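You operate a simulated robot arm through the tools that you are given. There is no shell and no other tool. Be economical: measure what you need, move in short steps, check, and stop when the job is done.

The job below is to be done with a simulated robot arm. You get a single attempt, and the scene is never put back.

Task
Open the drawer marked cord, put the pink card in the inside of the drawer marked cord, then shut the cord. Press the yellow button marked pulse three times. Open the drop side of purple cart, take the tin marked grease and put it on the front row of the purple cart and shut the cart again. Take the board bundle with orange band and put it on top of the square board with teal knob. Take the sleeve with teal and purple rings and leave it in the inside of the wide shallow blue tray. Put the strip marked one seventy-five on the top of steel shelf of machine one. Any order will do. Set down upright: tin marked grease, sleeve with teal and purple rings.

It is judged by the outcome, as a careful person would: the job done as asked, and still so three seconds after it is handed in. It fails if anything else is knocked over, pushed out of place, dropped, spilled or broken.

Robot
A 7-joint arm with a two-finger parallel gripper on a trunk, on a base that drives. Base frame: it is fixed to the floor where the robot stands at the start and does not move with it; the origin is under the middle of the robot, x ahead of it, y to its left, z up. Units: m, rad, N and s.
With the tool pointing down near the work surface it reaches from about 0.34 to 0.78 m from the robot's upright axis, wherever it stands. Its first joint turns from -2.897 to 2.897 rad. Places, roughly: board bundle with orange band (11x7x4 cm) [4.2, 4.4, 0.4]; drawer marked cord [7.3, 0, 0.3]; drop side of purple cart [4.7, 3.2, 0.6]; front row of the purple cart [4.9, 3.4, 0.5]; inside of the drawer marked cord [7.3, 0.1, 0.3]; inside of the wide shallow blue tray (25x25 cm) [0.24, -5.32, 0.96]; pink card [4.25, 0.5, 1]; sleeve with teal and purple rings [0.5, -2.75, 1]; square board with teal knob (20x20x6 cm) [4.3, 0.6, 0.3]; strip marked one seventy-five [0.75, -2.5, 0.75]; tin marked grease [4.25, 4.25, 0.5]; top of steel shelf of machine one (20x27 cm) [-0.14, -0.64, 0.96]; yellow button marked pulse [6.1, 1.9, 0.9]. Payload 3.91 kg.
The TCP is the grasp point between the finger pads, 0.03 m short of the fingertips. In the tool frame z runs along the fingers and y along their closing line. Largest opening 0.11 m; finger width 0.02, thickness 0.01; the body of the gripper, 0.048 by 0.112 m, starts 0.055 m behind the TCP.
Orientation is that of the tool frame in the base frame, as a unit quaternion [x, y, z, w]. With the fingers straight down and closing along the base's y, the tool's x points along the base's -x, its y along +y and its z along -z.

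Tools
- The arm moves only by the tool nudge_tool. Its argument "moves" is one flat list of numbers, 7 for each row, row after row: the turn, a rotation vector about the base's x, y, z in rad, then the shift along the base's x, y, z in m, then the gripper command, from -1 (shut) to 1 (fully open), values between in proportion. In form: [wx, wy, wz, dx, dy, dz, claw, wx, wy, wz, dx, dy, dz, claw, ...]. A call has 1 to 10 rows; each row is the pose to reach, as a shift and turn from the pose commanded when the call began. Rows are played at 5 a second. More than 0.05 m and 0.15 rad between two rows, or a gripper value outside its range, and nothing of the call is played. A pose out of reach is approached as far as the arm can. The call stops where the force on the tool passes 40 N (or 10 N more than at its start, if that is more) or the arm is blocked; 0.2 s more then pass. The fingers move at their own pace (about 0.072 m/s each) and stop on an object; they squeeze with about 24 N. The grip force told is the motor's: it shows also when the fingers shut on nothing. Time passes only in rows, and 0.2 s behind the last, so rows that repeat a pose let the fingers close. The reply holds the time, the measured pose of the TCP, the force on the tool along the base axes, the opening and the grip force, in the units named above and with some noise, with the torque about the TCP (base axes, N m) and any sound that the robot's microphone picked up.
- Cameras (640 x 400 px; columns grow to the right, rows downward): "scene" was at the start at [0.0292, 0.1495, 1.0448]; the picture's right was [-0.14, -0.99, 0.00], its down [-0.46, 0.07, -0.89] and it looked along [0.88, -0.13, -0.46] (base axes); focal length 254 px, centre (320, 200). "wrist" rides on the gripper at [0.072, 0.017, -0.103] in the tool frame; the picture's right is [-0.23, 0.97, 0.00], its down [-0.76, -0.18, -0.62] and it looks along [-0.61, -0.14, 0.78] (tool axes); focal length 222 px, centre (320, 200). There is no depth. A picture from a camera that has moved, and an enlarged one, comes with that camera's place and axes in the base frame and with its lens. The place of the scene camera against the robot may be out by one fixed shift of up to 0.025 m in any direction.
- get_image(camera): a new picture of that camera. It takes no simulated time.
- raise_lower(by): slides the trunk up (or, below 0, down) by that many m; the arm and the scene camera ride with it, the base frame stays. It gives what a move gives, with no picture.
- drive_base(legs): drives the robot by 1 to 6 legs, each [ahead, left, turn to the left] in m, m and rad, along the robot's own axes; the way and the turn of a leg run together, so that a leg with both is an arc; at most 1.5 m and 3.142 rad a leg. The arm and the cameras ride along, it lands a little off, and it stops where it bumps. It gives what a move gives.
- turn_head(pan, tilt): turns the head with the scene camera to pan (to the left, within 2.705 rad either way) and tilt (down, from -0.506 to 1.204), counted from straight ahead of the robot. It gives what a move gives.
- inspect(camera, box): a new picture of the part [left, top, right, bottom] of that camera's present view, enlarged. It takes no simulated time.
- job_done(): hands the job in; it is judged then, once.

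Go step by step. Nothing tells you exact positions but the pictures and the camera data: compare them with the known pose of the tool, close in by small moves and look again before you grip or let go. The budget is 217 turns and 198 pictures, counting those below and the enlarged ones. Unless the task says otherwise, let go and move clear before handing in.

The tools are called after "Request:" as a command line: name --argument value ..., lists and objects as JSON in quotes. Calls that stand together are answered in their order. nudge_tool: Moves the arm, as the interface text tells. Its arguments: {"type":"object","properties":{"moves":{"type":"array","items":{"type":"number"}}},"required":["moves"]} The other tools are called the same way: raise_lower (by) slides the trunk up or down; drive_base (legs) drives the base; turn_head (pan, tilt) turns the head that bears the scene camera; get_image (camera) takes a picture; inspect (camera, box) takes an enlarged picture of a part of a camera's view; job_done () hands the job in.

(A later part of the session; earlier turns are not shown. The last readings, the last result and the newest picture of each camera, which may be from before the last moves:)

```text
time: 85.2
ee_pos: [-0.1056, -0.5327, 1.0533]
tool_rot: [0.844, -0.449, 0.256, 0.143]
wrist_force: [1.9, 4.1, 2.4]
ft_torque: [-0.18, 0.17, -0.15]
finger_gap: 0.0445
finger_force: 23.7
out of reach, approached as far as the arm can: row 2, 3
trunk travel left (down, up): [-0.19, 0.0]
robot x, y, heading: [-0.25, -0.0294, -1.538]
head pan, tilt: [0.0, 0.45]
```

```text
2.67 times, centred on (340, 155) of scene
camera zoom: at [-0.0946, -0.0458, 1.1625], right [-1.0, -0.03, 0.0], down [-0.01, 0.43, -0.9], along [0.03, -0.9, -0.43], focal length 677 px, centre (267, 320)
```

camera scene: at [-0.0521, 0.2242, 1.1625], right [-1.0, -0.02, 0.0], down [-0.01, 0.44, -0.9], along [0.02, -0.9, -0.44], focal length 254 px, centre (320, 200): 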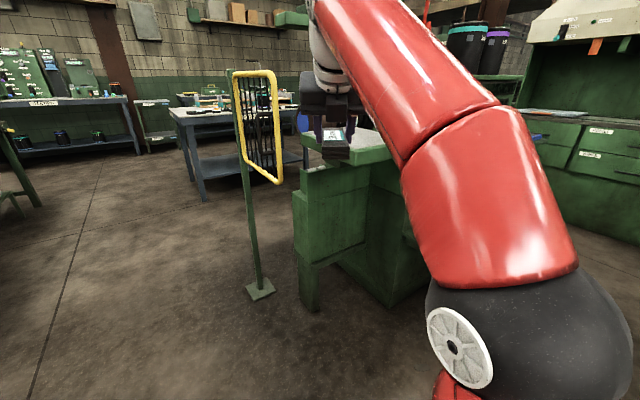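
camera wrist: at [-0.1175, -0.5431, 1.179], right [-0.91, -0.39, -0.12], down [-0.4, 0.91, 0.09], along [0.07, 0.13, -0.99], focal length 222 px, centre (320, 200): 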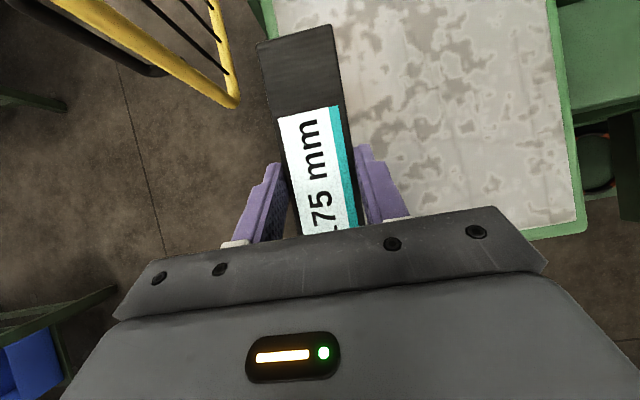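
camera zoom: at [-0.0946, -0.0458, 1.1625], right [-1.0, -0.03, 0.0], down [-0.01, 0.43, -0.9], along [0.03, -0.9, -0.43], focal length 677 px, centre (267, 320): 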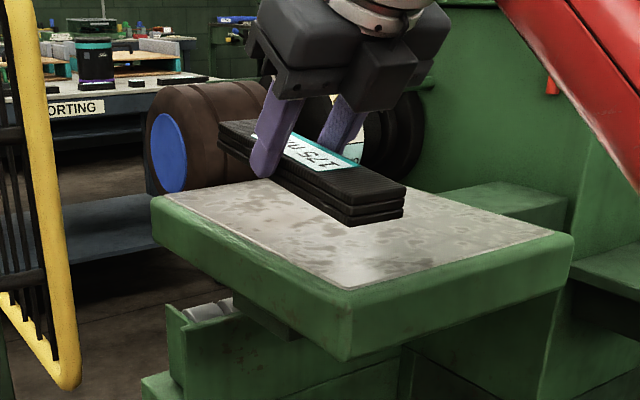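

The wrist view shows the shelf clearly; its centre is near (-0.15,-0.643). Move the strip over it at the same height.

Request:
nudge_tool --moves '[0, 0, 0.02, -0.018, -0.04, 0, -1, 0, 0, 0.04, -0.036, -0.075, 0, -1, 0, 0, 0.06, -0.046, -0.11, 0, -1]'

Request:
get_image --camera "wrist"

Request:
inspect --camera "scene" --box '[220, 80, 460, 230]'

```text
time: 86.0
ee_pos: [-0.1381, -0.5889, 1.019]
tool_rot: [0.856, -0.424, 0.263, 0.133]
wrist_force: [-0.6, 0.2, -0.1]
ft_torque: [0.0, 0.0, 0.0]
finger_gap: 0.0442
finger_force: 24.5
out of reach, approached as far as the arm can: row 1, 2, 3
trunk travel left (down, up): [-0.19, 0.0]
robot x, y, heading: [-0.2504, -0.0308, -1.542]
head pan, tilt: [0.0, 0.45]
```

```text
162 pictures are left
camera wrist: at [-0.1499, -0.6015, 1.1435], right [-0.89, -0.44, -0.12], down [-0.45, 0.89, 0.09], along [0.07, 0.13, -0.99], focal length 222 px, centre (320, 200)
```

wrist: 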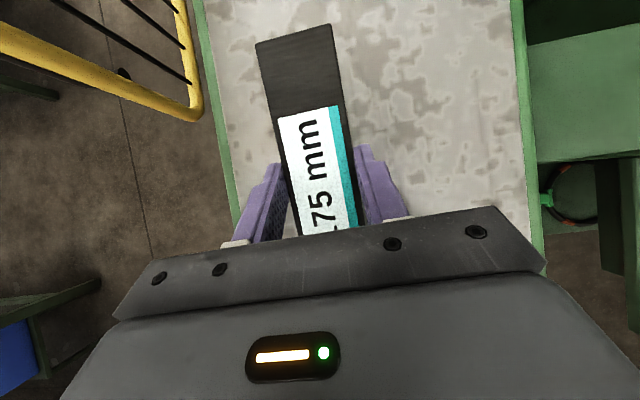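

```text
2.67 times, centred on (340, 155) of scene
camera zoom: at [-0.0957, -0.049, 1.1626], right [-1.0, -0.03, 0.0], down [-0.01, 0.44, -0.9], along [0.03, -0.9, -0.44], focal length 677 px, centre (267, 320)
```

zoom: 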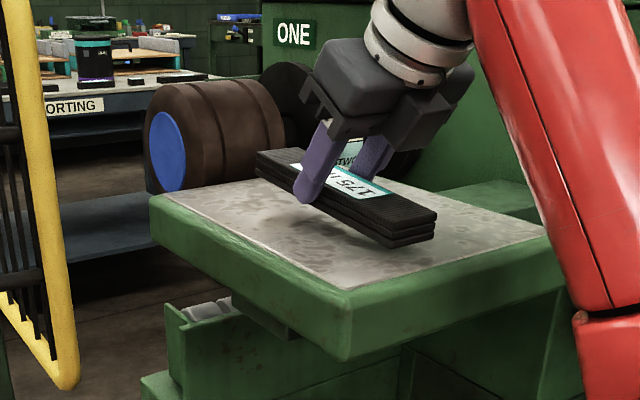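

Nearly there; the strip needs to go about 5 cm further in. I'll drive the base 5 cm ahead to keep height.

Request:
drive_base --legs '[[0.052, -0.01, 0]]'

Request:
inspect --camera "scene" --box '[220, 80, 460, 230]'

Request:
get_image --camera "wrist"

```text
time: 86.9
ee_pos: [-0.1473, -0.6411, 1.0191]
tool_rot: [0.856, -0.425, 0.263, 0.133]
wrist_force: [0.0, -0.6, -0.7]
ft_torque: [-0.03, -0.01, -0.04]
finger_gap: 0.0441
finger_force: 23.5
trunk travel left (down, up): [-0.19, 0.0]
robot x, y, heading: [-0.2544, -0.08, -1.541]
head pan, tilt: [0.0, 0.45]
```

```text
2.67 times, centred on (340, 155) of scene
camera zoom: at [-0.1041, -0.1001, 1.1626], right [-1.0, -0.03, 0.0], down [-0.01, 0.44, -0.9], along [0.03, -0.9, -0.44], focal length 677 px, centre (267, 320)
```

zoom: 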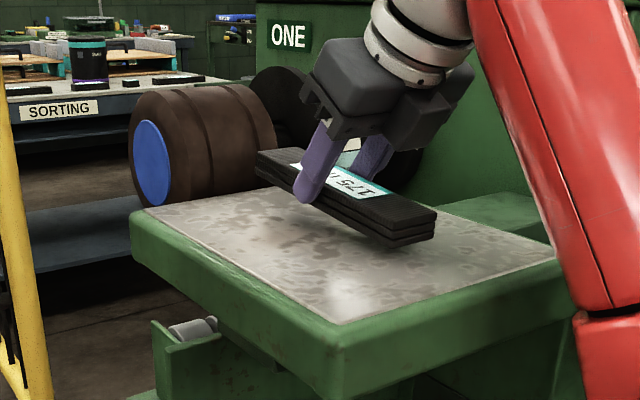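

```text
159 pictures are left
camera wrist: at [-0.1579, -0.6525, 1.1438], right [-0.89, -0.44, -0.12], down [-0.45, 0.89, 0.09], along [0.07, 0.13, -0.99], focal length 222 px, centre (320, 200)
```

wrist: 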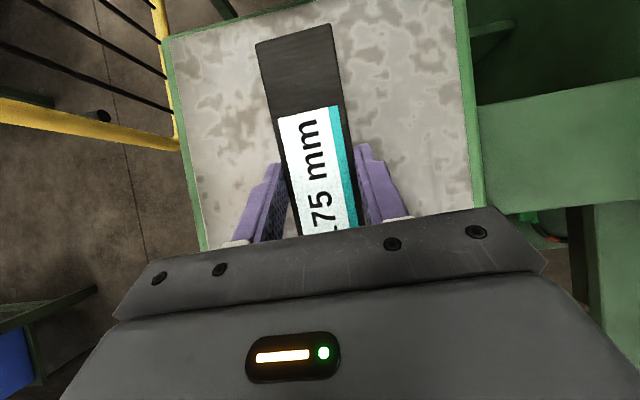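

The strip is over the shelf with margin all round. Shift 1.5 cm further in and lower gently.

Request:
nudge_tool --moves '[0, 0, 0, 0.008, -0.011, -0.005, -1, 0, 0, 0, 0.008, -0.011, -0.015, -1, 0, 0, 0, 0.008, -0.011, -0.022, -1]'

Request:
inspect --camera "scene" --box '[220, 80, 460, 230]'

```text
time: 87.7
ee_pos: [-0.1375, -0.6508, 0.9986]
tool_rot: [0.856, -0.423, 0.265, 0.133]
wrist_force: [-0.1, -3.5, 25.8]
ft_torque: [0.71, -0.02, 0.15]
finger_gap: 0.0441
finger_force: 23.4
out of reach, approached as far as the arm can: row 1
trunk travel left (down, up): [-0.19, 0.0]
robot x, y, heading: [-0.2589, -0.0805, -1.535]
head pan, tilt: [0.0, 0.45]
```

```text
2.67 times, centred on (340, 155) of scene
camera zoom: at [-0.1044, -0.099, 1.1632], right [-1.0, -0.03, 0.0], down [-0.01, 0.43, -0.9], along [0.03, -0.9, -0.43], focal length 677 px, centre (267, 320)
```

zoom: 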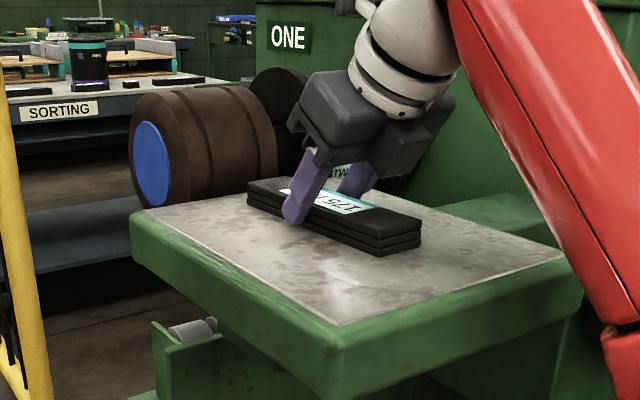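

It's resting on the shelf. Open and withdraw along the tool axis.

Request:
nudge_tool --moves '[0, 0, 0, 0, 0, 0.001, 0.2, 0, 0, 0, 0, 0, 0.001, 0.3, 0, 0, 0, 0, 0, 0.001, 0.3, 0, 0, 0, -0.01, 0.014, 0.025, 0.3, 0, 0, 0, -0.02, 0.03, 0.06, 0.3, 0, 0, 0, -0.03, 0.06, 0.08, 0.3]'

Request:
inspect --camera "scene" --box '[220, 80, 460, 230]'

Request:
get_image --camera "wrist"

```text
time: 88.2
ee_pos: [-0.144, -0.6539, 0.9989]
tool_rot: [0.852, -0.43, 0.265, 0.137]
wrist_force: [-7.2, -3.7, 11.8]
ft_torque: [0.06, -0.18, -0.12]
finger_gap: 0.0671
finger_force: 0.1
trunk travel left (down, up): [-0.19, 0.0]
robot x, y, heading: [-0.2588, -0.0831, -1.542]
head pan, tilt: [0.0, 0.45]
stopped in row 2: the force on the tool passed its limit at 41 N (the readings are from after the stop); the commanded pose is now the measured one
```

```text
2.67 times, centred on (340, 155) of scene
camera zoom: at [-0.1053, -0.1005, 1.1623], right [-1.0, -0.03, 0.0], down [-0.01, 0.43, -0.9], along [0.03, -0.9, -0.44], focal length 677 px, centre (267, 320)
```

zoom: 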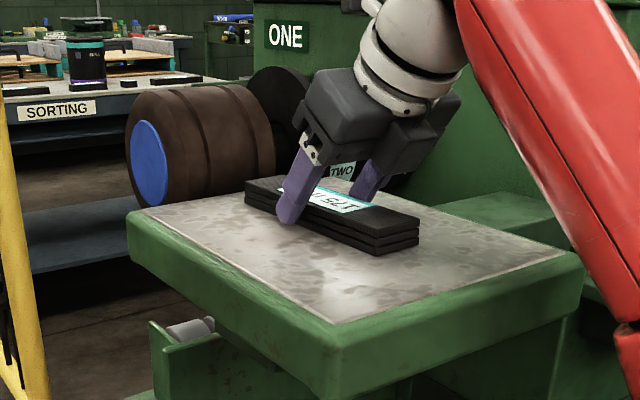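

```text
156 pictures are left
camera wrist: at [-0.1569, -0.6654, 1.1241], right [-0.89, -0.43, -0.13], down [-0.44, 0.89, 0.08], along [0.08, 0.12, -0.99], focal length 222 px, centre (320, 200)
```

wrist: 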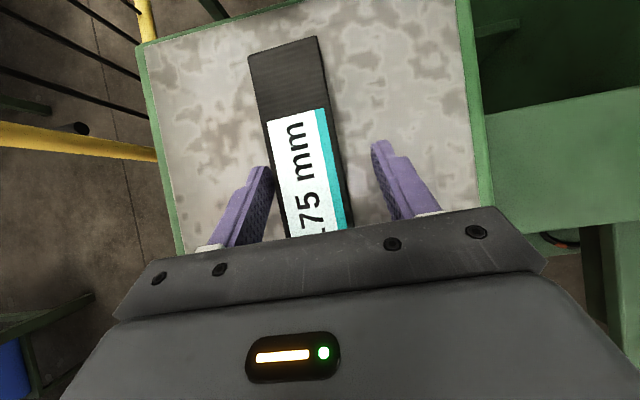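

Released, with the strip flat on the shelf. Centre slightly away from the finger and withdraw up and back.

Request:
nudge_tool --moves '[0, 0, 0, 0.007, 0.004, 0.003, 0.5, 0, 0, 0, 0.005, 0.008, 0.02, 0.5, 0, 0, 0, -0.01, 0.03, 0.045, 0.5, 0, 0, 0, -0.02, 0.06, 0.07, 0.5, 0, 0, 0, -0.03, 0.09, 0.09, 0.5]'

Request:
drive_base --legs '[[-0.35, 0, 0]]'

Request:
get_image --camera "scene"

```text
time: 89.4
ee_pos: [-0.1702, -0.5632, 1.0799]
tool_rot: [0.853, -0.429, 0.264, 0.136]
wrist_force: [-0.5, -0.6, -0.9]
ft_torque: [0.05, 0.01, 0.01]
finger_gap: 0.0824
finger_force: 0.0
out of reach, approached as far as the arm can: row 4, 5
trunk travel left (down, up): [-0.19, 0.0]
robot x, y, heading: [-0.256, -0.0864, -1.541]
head pan, tilt: [0.0, 0.45]
```

```text
time: 91.7
ee_pos: [-0.1835, -0.2121, 1.0799]
tool_rot: [0.852, -0.431, 0.265, 0.135]
wrist_force: [0.0, -0.4, 0.4]
ft_torque: [-0.01, 0.01, 0.01]
finger_gap: 0.0823
finger_force: 0.0
trunk travel left (down, up): [-0.19, 0.0]
robot x, y, heading: [-0.263, 0.2688, -1.552]
head pan, tilt: [0.0, 0.45]
```

```text
155 pictures are left
camera scene: at [-0.1135, 0.2493, 1.1626], right [-1.0, -0.02, 0.0], down [-0.01, 0.44, -0.9], along [0.02, -0.9, -0.44], focal length 254 px, centre (320, 200)
```

scene: 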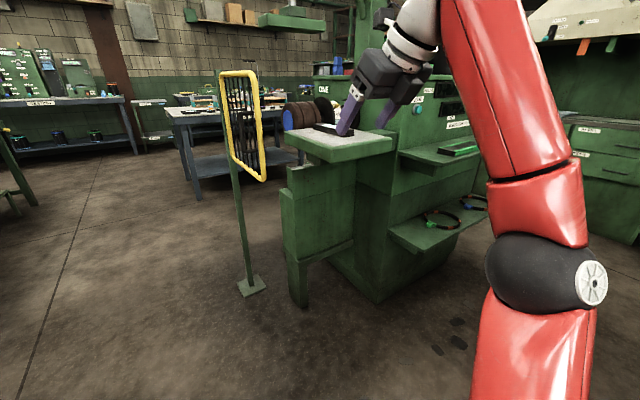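

The strip is in place. Back around the guard to the sorting table for the sleeve.

Request:
drive_base --legs '[[0, 0.78, 0], [0.56, 0.45, 0], [1.0, 0, 0], [0.15, -0.6, 0], [0.3, -0.2, 0], [0, 0, 0.66]]'

Request:
turn_head --pan -0.35 --tilt 0.3

Request:
get_image --camera "scene"

```text
time: 110.9
ee_pos: [0.5453, -2.0629, 1.0791]
tool_rot: [0.942, -0.152, 0.294, 0.049]
wrist_force: [-0.8, 0.4, 0.2]
ft_torque: [0.01, -0.01, -0.02]
finger_gap: 0.0827
finger_force: 0.2
trunk travel left (down, up): [-0.19, 0.0]
robot x, y, heading: [0.1982, -1.7204, -0.931]
head pan, tilt: [0.0, 0.45]
```

```text
time: 111.8
ee_pos: [0.545, -2.0624, 1.0793]
tool_rot: [0.942, -0.151, 0.294, 0.049]
wrist_force: [0.3, 0.7, 0.3]
ft_torque: [0.0, 0.03, 0.01]
finger_gap: 0.0826
finger_force: 0.0
trunk travel left (down, up): [-0.19, 0.0]
robot x, y, heading: [0.1957, -1.7201, -0.929]
head pan, tilt: [-0.351, 0.3]
```

```text
154 pictures are left
camera scene: at [0.3105, -1.6595, 1.1765], right [-0.96, -0.29, 0.0], down [-0.09, 0.28, -0.96], along [0.27, -0.92, -0.3], focal length 254 px, centre (320, 200)
```

scene: 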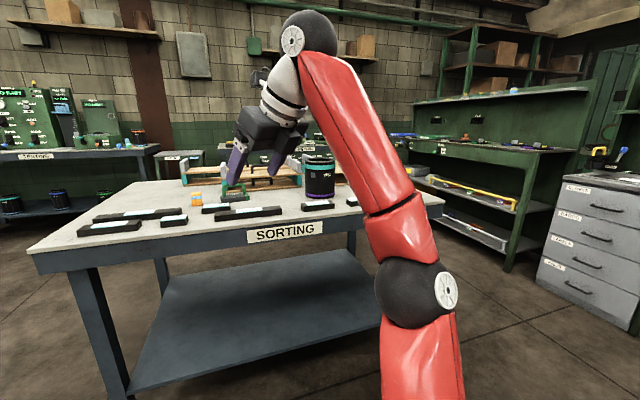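

A blue item at (404,138) matches the tray on the green bench further back. Zoom there.

Request:
inspect --camera "scene" --box '[380, 90, 560, 200]'

```text
3.56 times, centred on (470, 145) of scene
camera zoom: at [0.3105, -1.6595, 1.1765], right [-0.96, -0.29, 0.0], down [-0.09, 0.28, -0.96], along [0.27, -0.92, -0.3], focal length 902 px, centre (-213, 396)
```

zoom: 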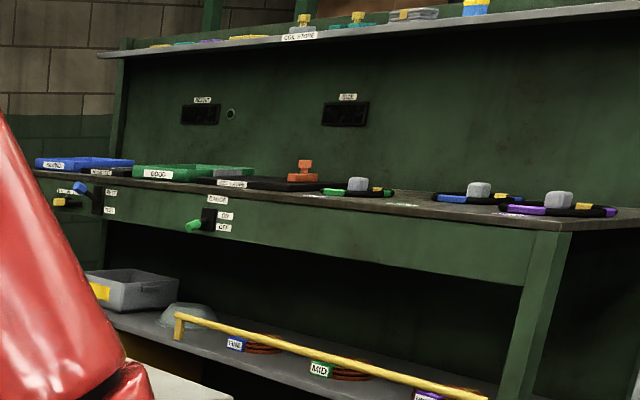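

The blue tray is at the left end of the green bench, bench height about 0.93, so the sleeve must be lifted to roughly 1.15 m at the grip. I'll set the tool to 0.9 rad forward lean and test the height here.

Request:
nudge_tool --moves '[-0.036, -0.049, -0.119, -0.004, -0.02, 0.024, 0.5, -0.072, -0.098, -0.238, -0.008, -0.04, 0.048, 0.5, -0.107, -0.148, -0.357, -0.012, -0.06, 0.072, 0.5, -0.143, -0.197, -0.476, -0.016, -0.08, 0.096, 0.5, -0.179, -0.246, -0.595, -0.02, -0.1, 0.12, 0.5]'

Request:
get_image --camera "scene"

```text
time: 113.0
ee_pos: [0.4878, -2.1412, 1.167]
tool_rot: [0.811, -0.382, 0.403, 0.185]
wrist_force: [-5.2, -3.2, 0.3]
ft_torque: [0.17, -0.23, 0.35]
finger_gap: 0.0825
finger_force: 0.1
out of reach, approached as far as the arm can: row 1, 2, 3, 4, 5
trunk travel left (down, up): [-0.19, 0.0]
robot x, y, heading: [0.1955, -1.7185, -0.933]
head pan, tilt: [-0.351, 0.3]
```

```text
152 pictures are left
camera scene: at [0.3069, -1.6616, 1.177], right [-0.96, -0.28, 0.0], down [-0.08, 0.29, -0.96], along [0.27, -0.92, -0.3], focal length 254 px, centre (320, 200)
```

scene: 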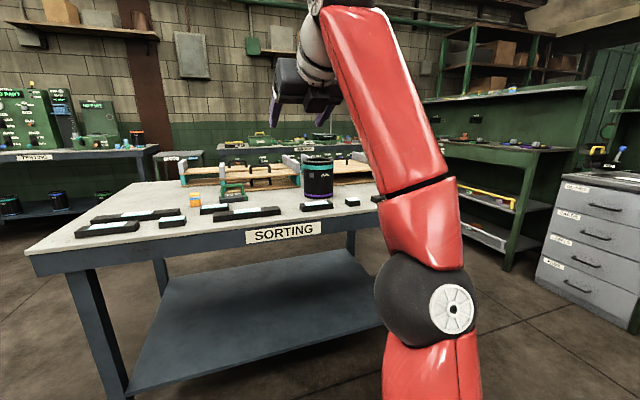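

Height is fine (1.167 m). Zoom on the sleeve for its position and size.

Request:
inspect --camera "scene" --box '[270, 140, 380, 210]'

```text
5.71 times, centred on (325, 175) of scene
camera zoom: at [0.3069, -1.6616, 1.177], right [-0.96, -0.28, 0.0], down [-0.08, 0.29, -0.96], along [0.27, -0.92, -0.3], focal length 1450 px, centre (291, 343)
```

zoom: 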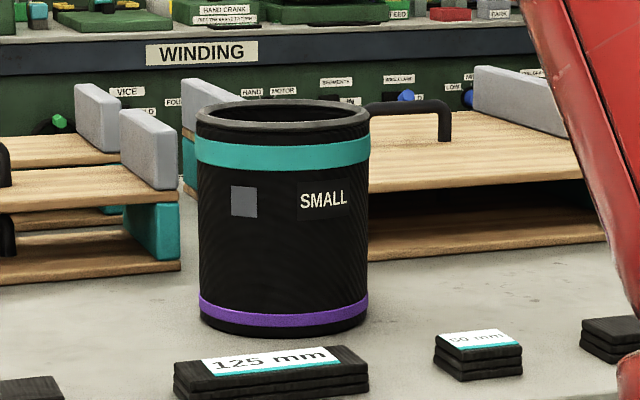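

Sleeve centre ≈(0.628,-2.723), diameter ≈0.135, rim z≈1.00. I'll grip its left wall with one finger inside. Driving in.

Request:
drive_base --legs '[[0, -0.17, 0], [0.42, 0, 0]]'

Request:
turn_head --pan -0.1 --tilt 0.45

Request:
get_image --camera "scene"

Request:
get_image --camera "wrist"

```text
time: 116.7
ee_pos: [0.6139, -2.5835, 1.1658]
tool_rot: [0.812, -0.38, 0.401, 0.188]
wrist_force: [-0.2, 0.5, -0.5]
ft_torque: [0.0, 0.01, 0.0]
finger_gap: 0.0825
finger_force: 0.0
trunk travel left (down, up): [-0.19, 0.0]
robot x, y, heading: [0.3157, -2.1649, -0.928]
head pan, tilt: [-0.351, 0.3]
```

```text
time: 117.4
ee_pos: [0.6142, -2.5834, 1.1664]
tool_rot: [0.812, -0.379, 0.402, 0.188]
wrist_force: [0.0, 0.1, -0.4]
ft_torque: [0.01, 0.0, 0.02]
finger_gap: 0.0826
finger_force: 0.0
trunk travel left (down, up): [-0.19, 0.0]
robot x, y, heading: [0.3171, -2.1665, -0.923]
head pan, tilt: [-0.099, 0.45]
```

```text
150 pictures are left
camera scene: at [0.4507, -2.0932, 1.1626], right [-0.86, -0.52, 0.0], down [-0.23, 0.37, -0.9], along [0.47, -0.77, -0.43], focal length 254 px, centre (320, 200)
```

scene: 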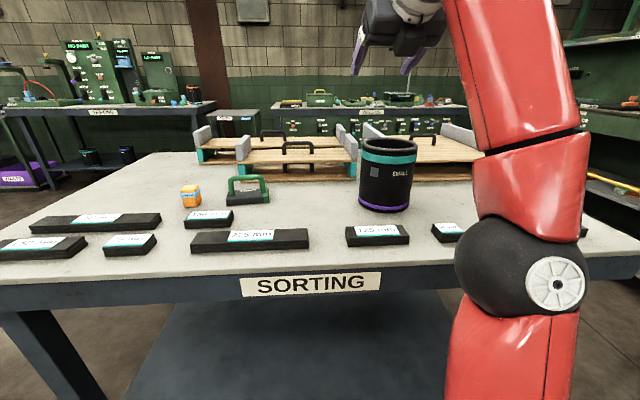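

```text
149 pictures are left
camera wrist: at [0.5766, -2.565, 1.2858], right [-0.84, -0.52, -0.18], down [-0.48, 0.85, -0.23], along [0.27, -0.1, -0.96], focal length 222 px, centre (320, 200)
```

wrist: 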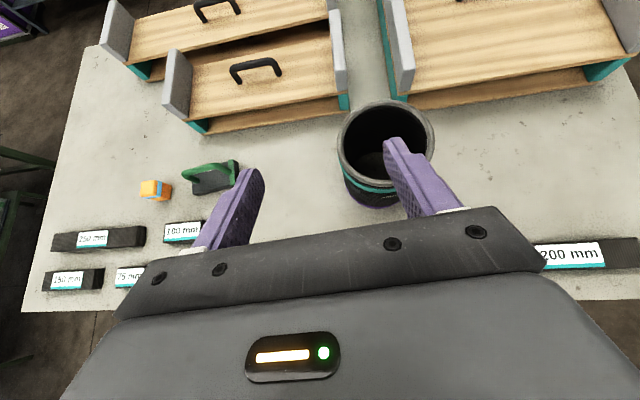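

Sleeve centre from the wrist view ≈(0.622,-2.712). I'll go to a pre-grasp point behind the left wall along the tool axis and check.

Request:
nudge_tool --moves '[0, 0, 0, 0.003, -0.01, -0.04, 0.25, 0, 0, 0, 0.005, -0.02, -0.08, 0.25, 0, 0, 0, 0.01, -0.033, -0.112, 0.25]'

Request:
get_image --camera "scene"

Request:
get_image --camera "wrist"

```text
time: 118.2
ee_pos: [0.6246, -2.6169, 1.0535]
tool_rot: [0.812, -0.379, 0.401, 0.187]
wrist_force: [0.0, -0.1, -0.5]
ft_torque: [0.0, 0.03, -0.02]
finger_gap: 0.0687
finger_force: 0.1
trunk travel left (down, up): [-0.19, 0.0]
robot x, y, heading: [0.3161, -2.1651, -0.924]
head pan, tilt: [-0.099, 0.45]
```

```text
148 pictures are left
camera scene: at [0.4508, -2.093, 1.1626], right [-0.85, -0.52, 0.0], down [-0.23, 0.37, -0.9], along [0.47, -0.77, -0.44], focal length 254 px, centre (320, 200)
```

scene: 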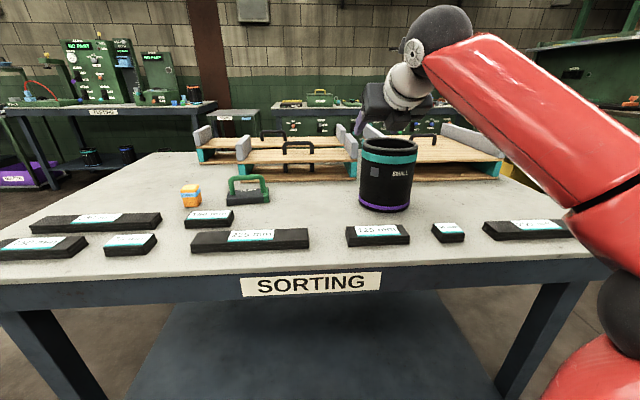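

```text
147 pictures are left
camera wrist: at [0.5869, -2.5993, 1.1735], right [-0.84, -0.52, -0.18], down [-0.48, 0.85, -0.23], along [0.27, -0.1, -0.96], focal length 222 px, centre (320, 200)
```

wrist: 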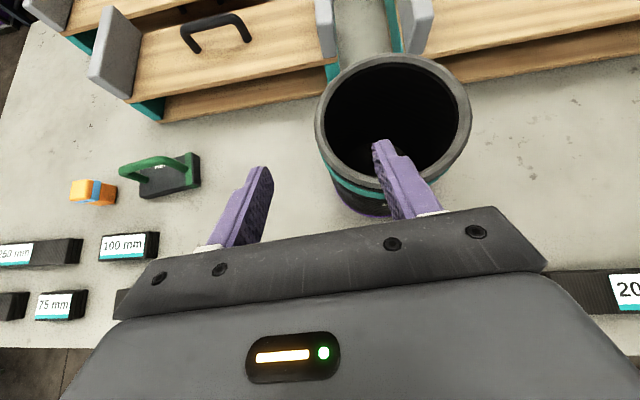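

Consistent: rim z=1.0, wall grip point (0.667,-2.667). Approach in two steps.

Request:
nudge_tool --moves '[0, 0, 0, 0.014, -0.017, -0.018, 0.25, 0, 0, 0, 0.028, -0.034, -0.036, 0.25]'

Request:
get_image --camera "wrist"

Request:
inspect --camera "scene" --box '[330, 80, 450, 220]'

```text
time: 118.8
ee_pos: [0.6527, -2.6526, 1.0181]
tool_rot: [0.812, -0.379, 0.402, 0.187]
wrist_force: [-0.2, -0.3, -0.7]
ft_torque: [0.0, 0.01, 0.01]
finger_gap: 0.0689
finger_force: 0.0
trunk travel left (down, up): [-0.19, 0.0]
robot x, y, heading: [0.3188, -2.1662, -0.921]
head pan, tilt: [-0.099, 0.45]
```

```text
146 pictures are left
camera wrist: at [0.6151, -2.6347, 1.1376], right [-0.84, -0.52, -0.18], down [-0.48, 0.85, -0.23], along [0.27, -0.1, -0.96], focal length 222 px, centre (320, 200)
```

wrist: 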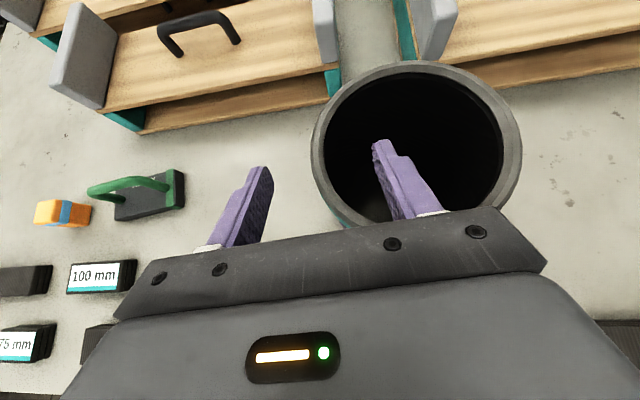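

```text
2.86 times, centred on (390, 150) of scene
camera zoom: at [0.4506, -2.093, 1.1626], right [-0.85, -0.52, 0.0], down [-0.23, 0.37, -0.9], along [0.47, -0.77, -0.44], focal length 725 px, centre (120, 343)
```

zoom: 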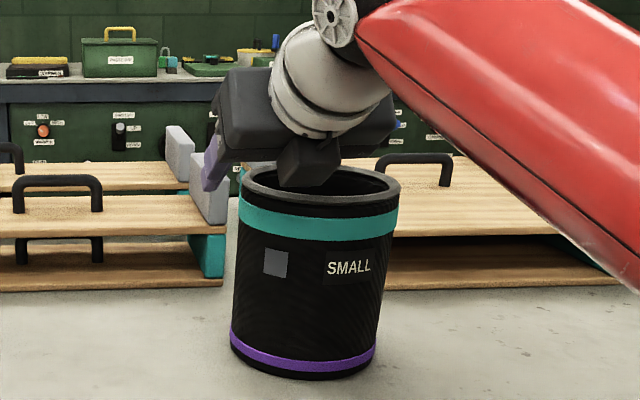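

Clear so far, the inner finger is inside the rim. Continue slowly.

Request:
nudge_tool --moves '[0, 0, 0, 0.005, -0.005, -0.006, 0.25, 0, 0, 0, 0.01, -0.01, -0.013, 0.25]'

Request:
inspect --camera "scene" --box '[330, 80, 450, 220]'

Request:
inspect --camera "wrist" --box '[190, 40, 530, 250]'

```text
time: 119.4
ee_pos: [0.6615, -2.6603, 1.0059]
tool_rot: [0.813, -0.38, 0.4, 0.188]
wrist_force: [-0.1, 1.1, 0.1]
ft_torque: [0.02, -0.01, -0.02]
finger_gap: 0.069
finger_force: 0.0
trunk travel left (down, up): [-0.19, 0.0]
robot x, y, heading: [0.3207, -2.1622, -0.922]
head pan, tilt: [-0.099, 0.45]
```

```text
2.86 times, centred on (390, 150) of scene
camera zoom: at [0.4507, -2.0931, 1.1626], right [-0.85, -0.52, 0.0], down [-0.23, 0.37, -0.9], along [0.47, -0.77, -0.44], focal length 725 px, centre (120, 343)
```

zoom: 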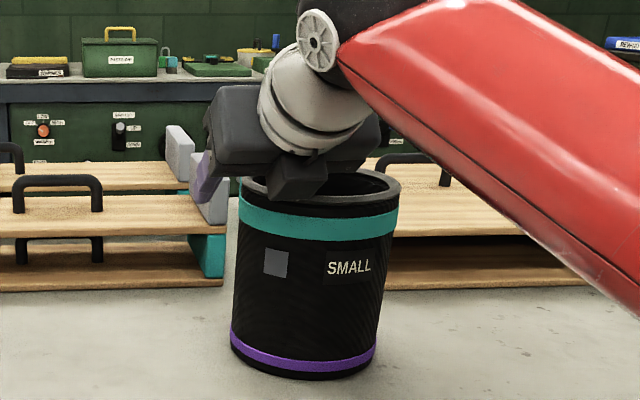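

```text
1.88 times, centred on (360, 145) of wrist
camera zoom: at [0.625, -2.6427, 1.1246], right [-0.84, -0.52, -0.18], down [-0.48, 0.85, -0.23], along [0.27, -0.1, -0.96], focal length 418 px, centre (245, 304)
```

zoom: 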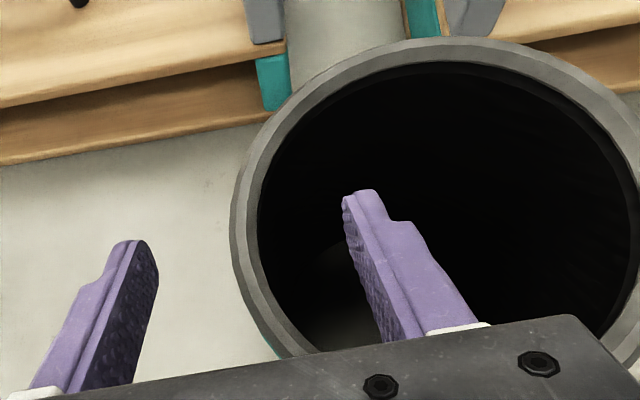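

The wall is centred between the fingers. Final 2 cm, then close.

Request:
nudge_tool --moves '[0, 0, 0, 0.003, -0.003, -0.006, 0.25, 0, 0, 0, 0.005, -0.006, -0.014, 0.25, 0, 0, 0, 0.005, -0.006, -0.014, -1, 0, 0, 0, 0.005, -0.006, -0.014, -1, 0, 0, 0, 0.005, -0.006, -0.014, -1, 0, 0, 0, 0.005, -0.006, -0.014, -1]'

Request:
inspect --camera "scene" --box '[330, 80, 450, 220]'

Request:
inspect --camera "wrist" --box '[190, 40, 530, 250]'

```text
time: 120.8
ee_pos: [0.6652, -2.668, 0.9909]
tool_rot: [0.812, -0.38, 0.402, 0.188]
wrist_force: [-2.2, -4.9, 8.5]
ft_torque: [-0.22, 0.28, 0.08]
finger_gap: 0.0158
finger_force: 23.8
trunk travel left (down, up): [-0.19, 0.0]
robot x, y, heading: [0.3182, -2.1617, -0.924]
head pan, tilt: [-0.099, 0.45]
```

```text
2.86 times, centred on (390, 150) of scene
camera zoom: at [0.4502, -2.0932, 1.1627], right [-0.85, -0.52, 0.0], down [-0.23, 0.37, -0.9], along [0.47, -0.77, -0.44], focal length 725 px, centre (120, 343)
```

zoom: 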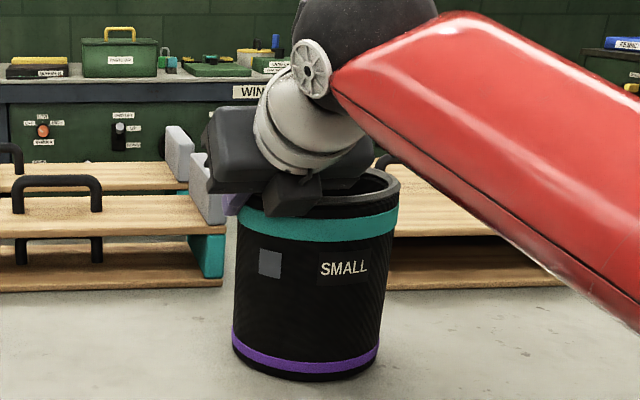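

```text
1.88 times, centred on (360, 145) of wrist
camera zoom: at [0.6282, -2.649, 1.1107], right [-0.84, -0.52, -0.18], down [-0.48, 0.85, -0.23], along [0.27, -0.1, -0.96], focal length 418 px, centre (245, 304)
```

zoom: 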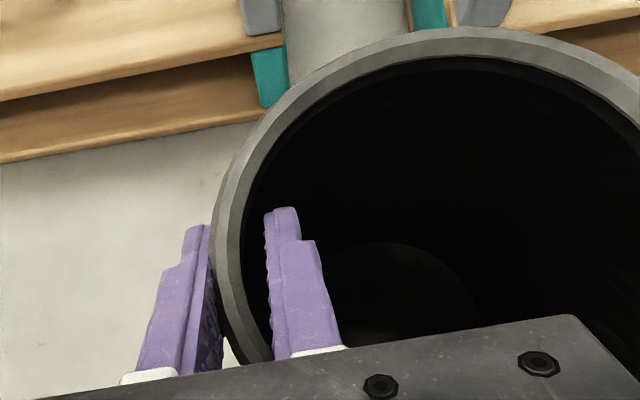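

Gripped (gap 16 mm). Lift slowly and check.

Request:
nudge_tool --moves '[0, 0, 0, 0, 0, 0.01, -1, 0, 0, 0, 0, 0, 0.02, -1, 0, 0, 0, 0, 0, 0.035, -1, 0, 0, 0, 0, 0, 0.05, -1, 0, 0, 0, 0, 0, 0.07, -1]'

Request:
inspect --camera "scene" --box '[330, 60, 470, 220]'

Request:
get_image --camera "wrist"

```text
time: 122.0
ee_pos: [0.6674, -2.6658, 1.0614]
tool_rot: [0.812, -0.379, 0.402, 0.187]
wrist_force: [-0.3, -0.1, -5.3]
ft_torque: [0.25, -0.2, 0.01]
finger_gap: 0.0157
finger_force: 23.5
trunk travel left (down, up): [-0.19, 0.0]
robot x, y, heading: [0.3157, -2.1657, -0.926]
head pan, tilt: [-0.099, 0.45]
```

```text
2.50 times, centred on (400, 140) of scene
camera zoom: at [0.4509, -2.0936, 1.1625], right [-0.85, -0.52, 0.0], down [-0.23, 0.37, -0.9], along [0.47, -0.77, -0.44], focal length 634 px, centre (120, 350)
```

zoom: 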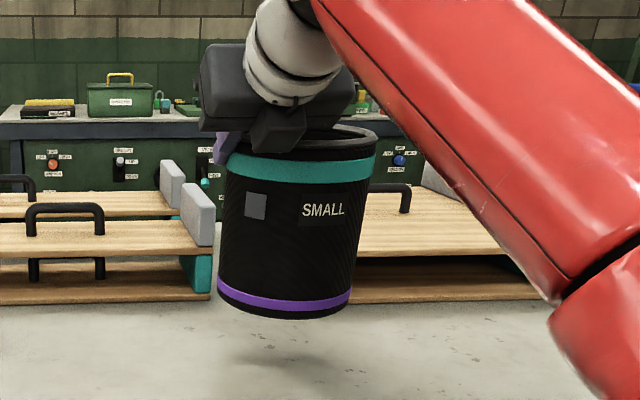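

```text
139 pictures are left
camera wrist: at [0.6298, -2.6481, 1.1808], right [-0.84, -0.52, -0.18], down [-0.48, 0.85, -0.23], along [0.27, -0.1, -0.96], focal length 222 px, centre (320, 200)
```

wrist: 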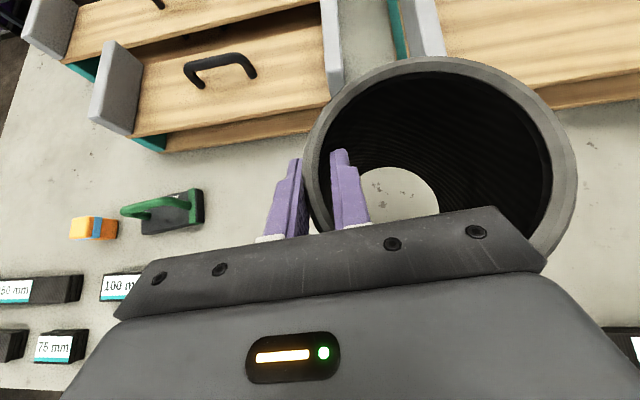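

The sleeve is held with only slight sag. Back away from the table and look right for the route to the green bench.

Request:
drive_base --legs '[[-0.45, 0, 0]]'

Request:
turn_head --pan -0.75 --tilt 0.35

Request:
get_image --camera "scene"

Request:
turn_head --pan -1.5 --tilt 0.35

Request:
get_image --camera "scene"

```text
time: 124.7
ee_pos: [0.3988, -2.3148, 1.0611]
tool_rot: [0.81, -0.385, 0.399, 0.19]
wrist_force: [-0.1, -0.2, -6.6]
ft_torque: [0.24, -0.24, -0.01]
finger_gap: 0.0151
finger_force: 24.0
trunk travel left (down, up): [-0.19, 0.0]
robot x, y, heading: [0.0596, -1.8073, -0.946]
head pan, tilt: [-0.099, 0.45]
```

```text
time: 125.7
ee_pos: [0.3989, -2.3154, 1.0609]
tool_rot: [0.81, -0.385, 0.399, 0.19]
wrist_force: [-0.1, 0.1, -5.6]
ft_torque: [0.23, -0.24, 0.02]
finger_gap: 0.015
finger_force: 24.2
trunk travel left (down, up): [-0.19, 0.0]
robot x, y, heading: [0.0552, -1.8075, -0.935]
head pan, tilt: [-0.75, 0.351]
```

```text
138 pictures are left
camera scene: at [0.1305, -1.7538, 1.1718], right [-0.99, 0.12, 0.0], down [0.04, 0.34, -0.94], along [-0.11, -0.93, -0.34], focal length 254 px, centre (320, 200)
```

scene: 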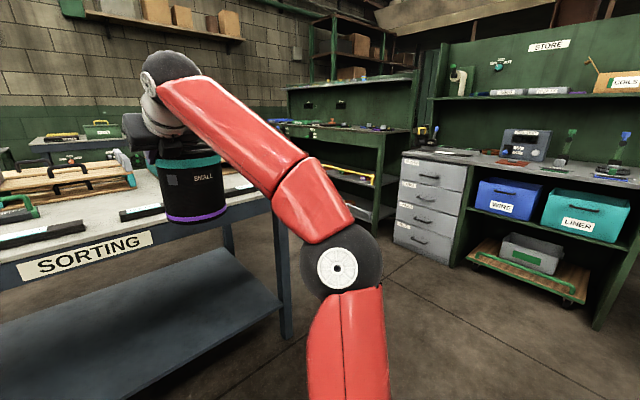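

```text
time: 126.8
ee_pos: [0.3975, -2.3153, 1.0601]
tool_rot: [0.81, -0.384, 0.4, 0.189]
wrist_force: [0.2, 0.2, -7.0]
ft_torque: [0.26, -0.22, -0.02]
finger_gap: 0.0153
finger_force: 23.9
trunk travel left (down, up): [-0.19, 0.0]
robot x, y, heading: [0.0523, -1.8069, -0.936]
head pan, tilt: [-1.499, 0.351]
```

```text
137 pictures are left
camera scene: at [0.0704, -1.7217, 1.1718], right [-0.65, 0.76, 0.0], down [0.26, 0.22, -0.94], along [-0.71, -0.61, -0.34], focal length 254 px, centre (320, 200)
```

scene: 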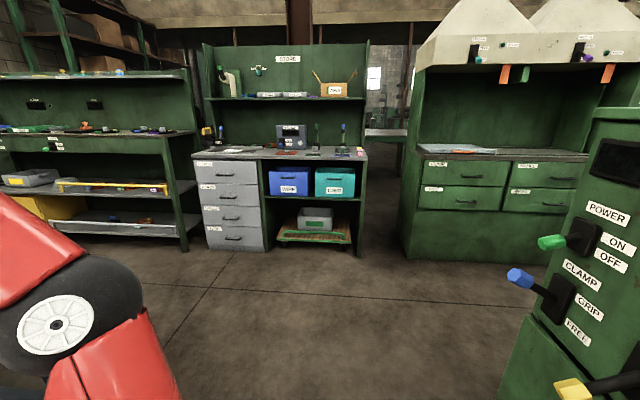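

Plenty of floor. I'll slide right 1.15 m and go ahead along the corridor between the sorting table and the green bench.

Request:
drive_base --legs '[[0, -1.15, 0], [1.1, 0, 0]]'

Request:
turn_head --pan -0.5 --tilt 0.3

Request:
get_image --camera "scene"

Request:
turn_head --pan 0.35 --tilt 0.35

Request:
get_image --camera "scene"

```text
time: 137.8
ee_pos: [0.0885, -3.8698, 1.0607]
tool_rot: [0.806, -0.394, 0.397, 0.195]
wrist_force: [0.9, 0.0, -5.7]
ft_torque: [0.22, -0.21, 0.03]
finger_gap: 0.015
finger_force: 23.8
trunk travel left (down, up): [-0.19, 0.0]
robot x, y, heading: [-0.2404, -3.3573, -0.96]
head pan, tilt: [-1.499, 0.351]
```

```text
time: 139.0
ee_pos: [0.0887, -3.8709, 1.0611]
tool_rot: [0.806, -0.394, 0.397, 0.194]
wrist_force: [-0.7, -0.4, -6.0]
ft_torque: [0.21, -0.26, 0.01]
finger_gap: 0.0147
finger_force: 23.6
trunk travel left (down, up): [-0.19, 0.0]
robot x, y, heading: [-0.2384, -3.3543, -0.961]
head pan, tilt: [-0.499, 0.3]
```

```text
136 pictures are left
camera scene: at [-0.1406, -3.3034, 1.1765], right [-0.99, -0.11, 0.0], down [-0.03, 0.29, -0.96], along [0.1, -0.95, -0.3], focal length 254 px, centre (320, 200)
```

scene: 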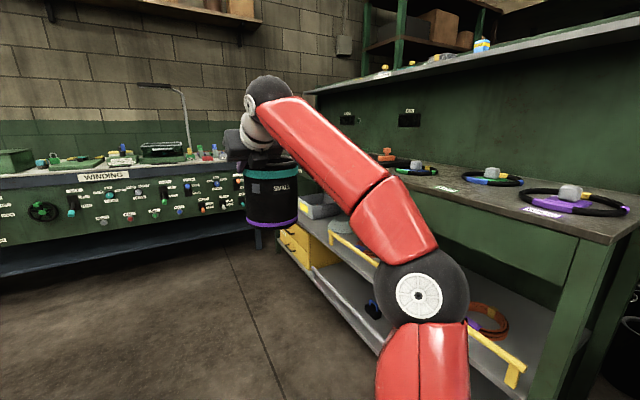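

```text
time: 140.2
ee_pos: [0.0896, -3.8711, 1.0604]
tool_rot: [0.806, -0.395, 0.397, 0.195]
wrist_force: [-0.1, -0.9, -6.1]
ft_torque: [0.21, -0.24, -0.01]
finger_gap: 0.0148
finger_force: 24.3
trunk travel left (down, up): [-0.19, 0.0]
robot x, y, heading: [-0.2426, -3.3557, -0.959]
head pan, tilt: [0.351, 0.351]
```

```text
135 pictures are left
camera scene: at [-0.0746, -3.2641, 1.1718], right [-0.57, -0.82, 0.0], down [-0.28, 0.2, -0.94], along [0.77, -0.54, -0.34], focal length 254 px, centre (320, 200)
```

scene: 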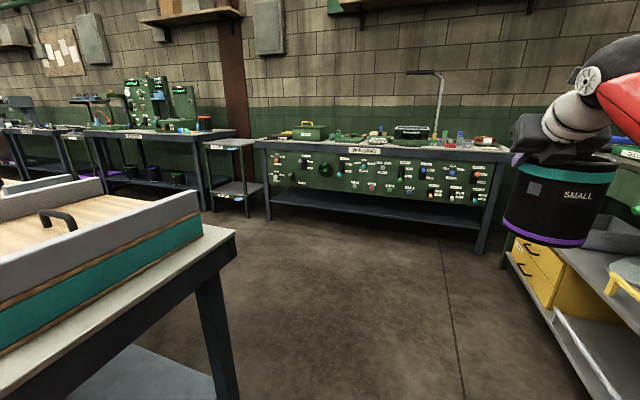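

The bench meets the winding bench in a corner where the blue tray is. I'll raise and retract the sleeve, go ahead 0.9 m, then turn right towards the tray diagonally.

Request:
nudge_tool --moves '[0, 0, 0, -0.014, 0.02, 0.022, -1, 0, 0, 0, -0.028, 0.04, 0.045, -1, 0, 0, 0, -0.042, 0.06, 0.067, -1, 0, 0, 0, -0.057, 0.082, 0.09, -1, 0, 0, 0, -0.057, 0.082, 0.12, -1]'

Request:
drive_base --legs '[[0.9, 0, 0], [0, 0, -1.07]]'

Request:
turn_head --pan 0 --tilt 0.45

Request:
get_image --camera "scene"

```text
time: 141.4
ee_pos: [0.0304, -3.7914, 1.1606]
tool_rot: [0.805, -0.395, 0.397, 0.194]
wrist_force: [0.7, -0.4, -6.9]
ft_torque: [0.23, -0.25, 0.0]
finger_gap: 0.015
finger_force: 23.7
out of reach, approached as far as the arm can: row 5
trunk travel left (down, up): [-0.19, 0.0]
robot x, y, heading: [-0.2424, -3.3575, -0.957]
head pan, tilt: [0.351, 0.351]
```

```text
time: 148.8
ee_pos: [0.0384, -4.5451, 1.1613]
tool_rot: [-0.503, 0.743, -0.248, -0.365]
wrist_force: [-0.5, 0.0, -5.2]
ft_torque: [-0.09, -0.3, -0.01]
finger_gap: 0.0149
finger_force: 23.9
trunk travel left (down, up): [-0.19, 0.0]
robot x, y, heading: [0.2751, -4.0908, -2.003]
head pan, tilt: [0.351, 0.351]
```

```text
time: 149.6
ee_pos: [0.0394, -4.5454, 1.162]
tool_rot: [-0.503, 0.742, -0.249, -0.366]
wrist_force: [0.1, 0.1, -6.4]
ft_torque: [-0.1, -0.32, -0.01]
finger_gap: 0.0146
finger_force: 23.6
trunk travel left (down, up): [-0.19, 0.0]
robot x, y, heading: [0.2723, -4.09, -2.002]
head pan, tilt: [0.0, 0.45]
```

```text
134 pictures are left
camera scene: at [0.4003, -4.1747, 1.1626], right [-0.91, 0.42, 0.0], down [0.18, 0.4, -0.9], along [-0.37, -0.82, -0.44], focal length 254 px, centre (320, 200)
```

scene: 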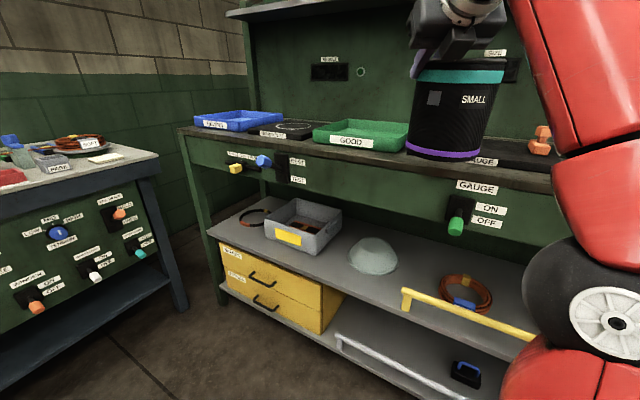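

The blue tray is at the left end of the bench. Zoom in on it.

Request:
inspect --camera "scene" --box '[170, 90, 350, 200]'

```text
3.56 times, centred on (260, 145) of scene
camera zoom: at [0.4003, -4.1747, 1.1626], right [-0.91, 0.42, 0.0], down [0.18, 0.4, -0.9], along [-0.37, -0.82, -0.44], focal length 902 px, centre (533, 396)
```

zoom: 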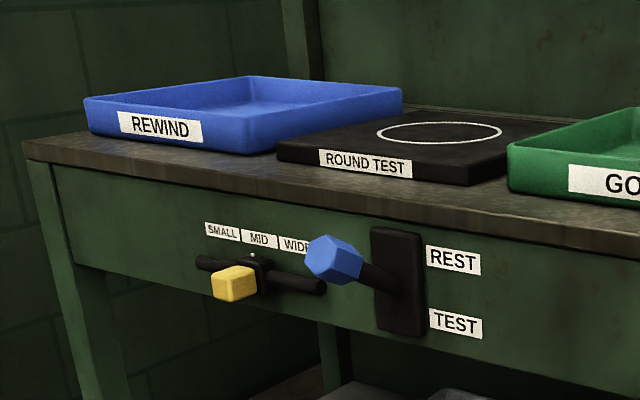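

Tray centre ≈(0.25,-5.33), rim ≈1.0. I'll turn a bit more, slide left and come ahead toward the tray, stopping short to check.

Request:
drive_base --legs '[[0, 0, -0.2], [0, 0.78, 0], [0.3, 0, 0]]'

Request:
get_image --camera "scene"

Request:
get_image --camera "wrist"

```text
time: 156.2
ee_pos: [0.3751, -5.1796, 1.1609]
tool_rot: [-0.414, 0.795, -0.205, -0.392]
wrist_force: [-0.2, -0.3, -6.6]
ft_torque: [-0.15, -0.28, 0.0]
finger_gap: 0.0144
finger_force: 23.6
trunk travel left (down, up): [-0.19, 0.0]
robot x, y, heading: [0.7089, -4.7909, -2.234]
head pan, tilt: [0.0, 0.45]
```

```text
132 pictures are left
camera scene: at [0.8096, -4.9016, 1.1626], right [-0.79, 0.61, 0.0], down [0.27, 0.34, -0.9], along [-0.55, -0.71, -0.44], focal length 254 px, centre (320, 200)
```

scene: 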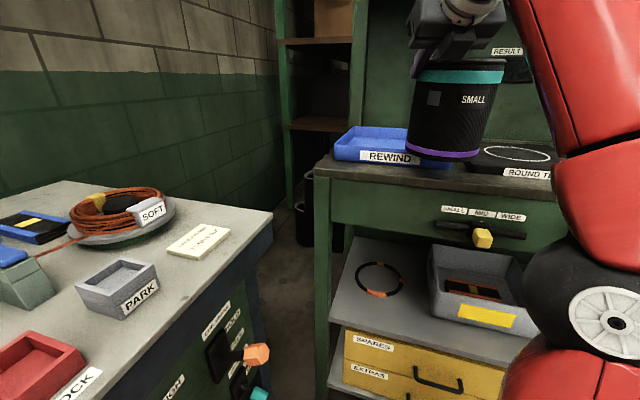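

```text
131 pictures are left
camera wrist: at [0.3828, -5.1395, 1.2806], right [-0.72, 0.67, -0.18], down [0.69, 0.68, -0.22], along [-0.03, -0.29, -0.96], focal length 222 px, centre (320, 200)
```

wrist: 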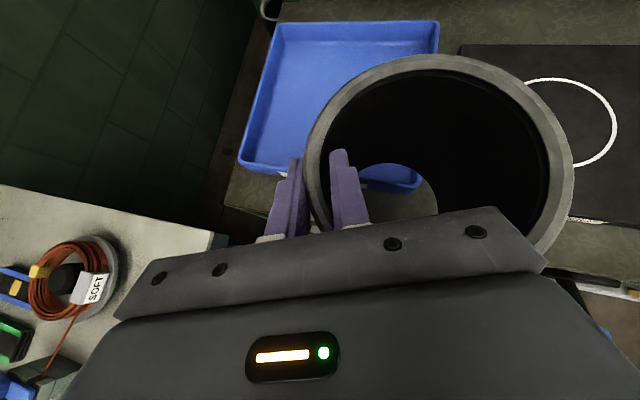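

Tray centre from the wrist view: (0.245,-5.322); sleeve centre now (0.325,-5.144). I need a bit more clearance under the sleeve, so I'll try raising slightly while retracting 3 cm.

Request:
nudge_tool --moves '[0, 0, 0, 0.01, 0.013, 0.02, -1, 0, 0, 0, 0.02, 0.025, 0.04, -1]'

Request:
inspect --camera "scene" --box '[320, 40, 560, 200]'

```text
time: 156.8
ee_pos: [0.3908, -5.1631, 1.1808]
tool_rot: [-0.413, 0.795, -0.206, -0.393]
wrist_force: [0.1, -0.1, -5.9]
ft_torque: [-0.14, -0.29, 0.04]
finger_gap: 0.015
finger_force: 23.6
out of reach, approached as far as the arm can: row 1, 2
trunk travel left (down, up): [-0.19, 0.0]
robot x, y, heading: [0.713, -4.7889, -2.227]
head pan, tilt: [0.0, 0.45]
```

```text
2.50 times, centred on (440, 120) of scene
camera zoom: at [0.8096, -4.9016, 1.1625], right [-0.79, 0.61, 0.0], down [0.27, 0.34, -0.9], along [-0.55, -0.71, -0.44], focal length 634 px, centre (20, 400)
```

zoom: 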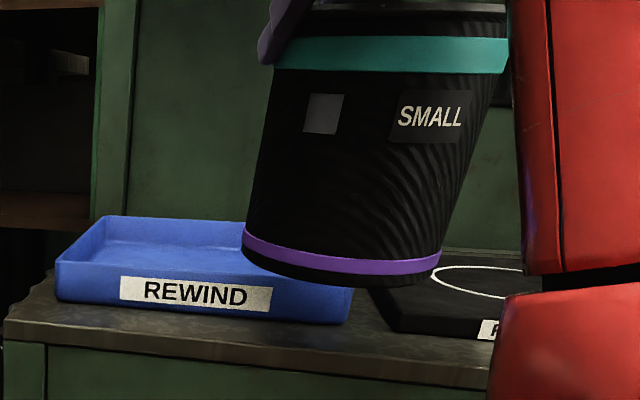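

The sleeve hangs nearly upright and now clears the tray rim. Drive in over the tray.

Request:
drive_base --legs '[[0, 0.045, 0], [0.18, 0, 0]]'

Request:
get_image --camera "scene"

Request:
get_image --camera "wrist"

```text
time: 158.8
ee_pos: [0.3177, -5.3267, 1.1811]
tool_rot: [-0.412, 0.796, -0.205, -0.393]
wrist_force: [-0.2, -0.3, -6.0]
ft_torque: [-0.15, -0.25, -0.03]
finger_gap: 0.0142
finger_force: 23.8
trunk travel left (down, up): [-0.19, 0.0]
robot x, y, heading: [0.6371, -4.9594, -2.241]
head pan, tilt: [0.0, 0.45]
```

```text
129 pictures are left
camera scene: at [0.7371, -5.0682, 1.1626], right [-0.79, 0.62, 0.0], down [0.27, 0.34, -0.9], along [-0.56, -0.71, -0.44], focal length 254 px, centre (320, 200)
```

scene: 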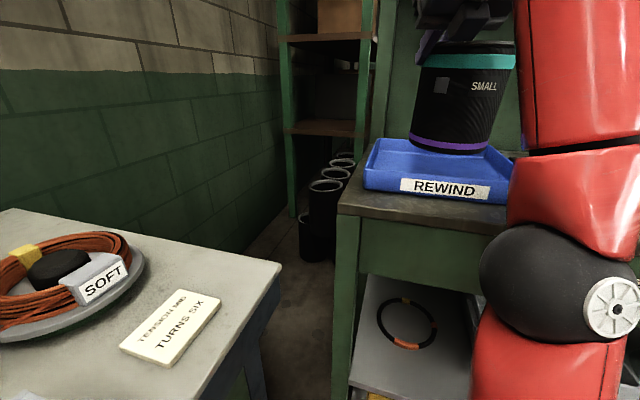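

```text
128 pictures are left
camera wrist: at [0.3257, -5.2861, 1.3006], right [-0.72, 0.67, -0.18], down [0.7, 0.68, -0.23], along [-0.03, -0.29, -0.96], focal length 222 px, centre (320, 200)
```

wrist: 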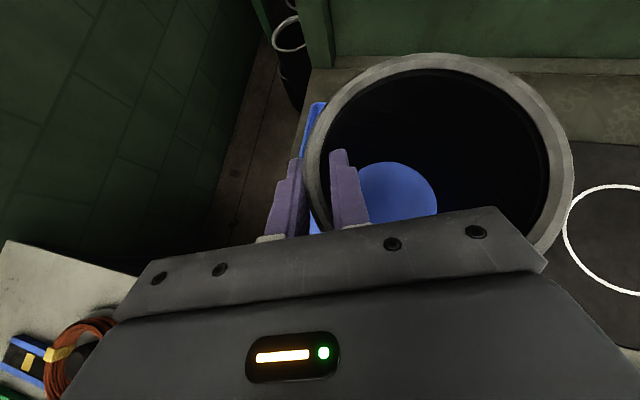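

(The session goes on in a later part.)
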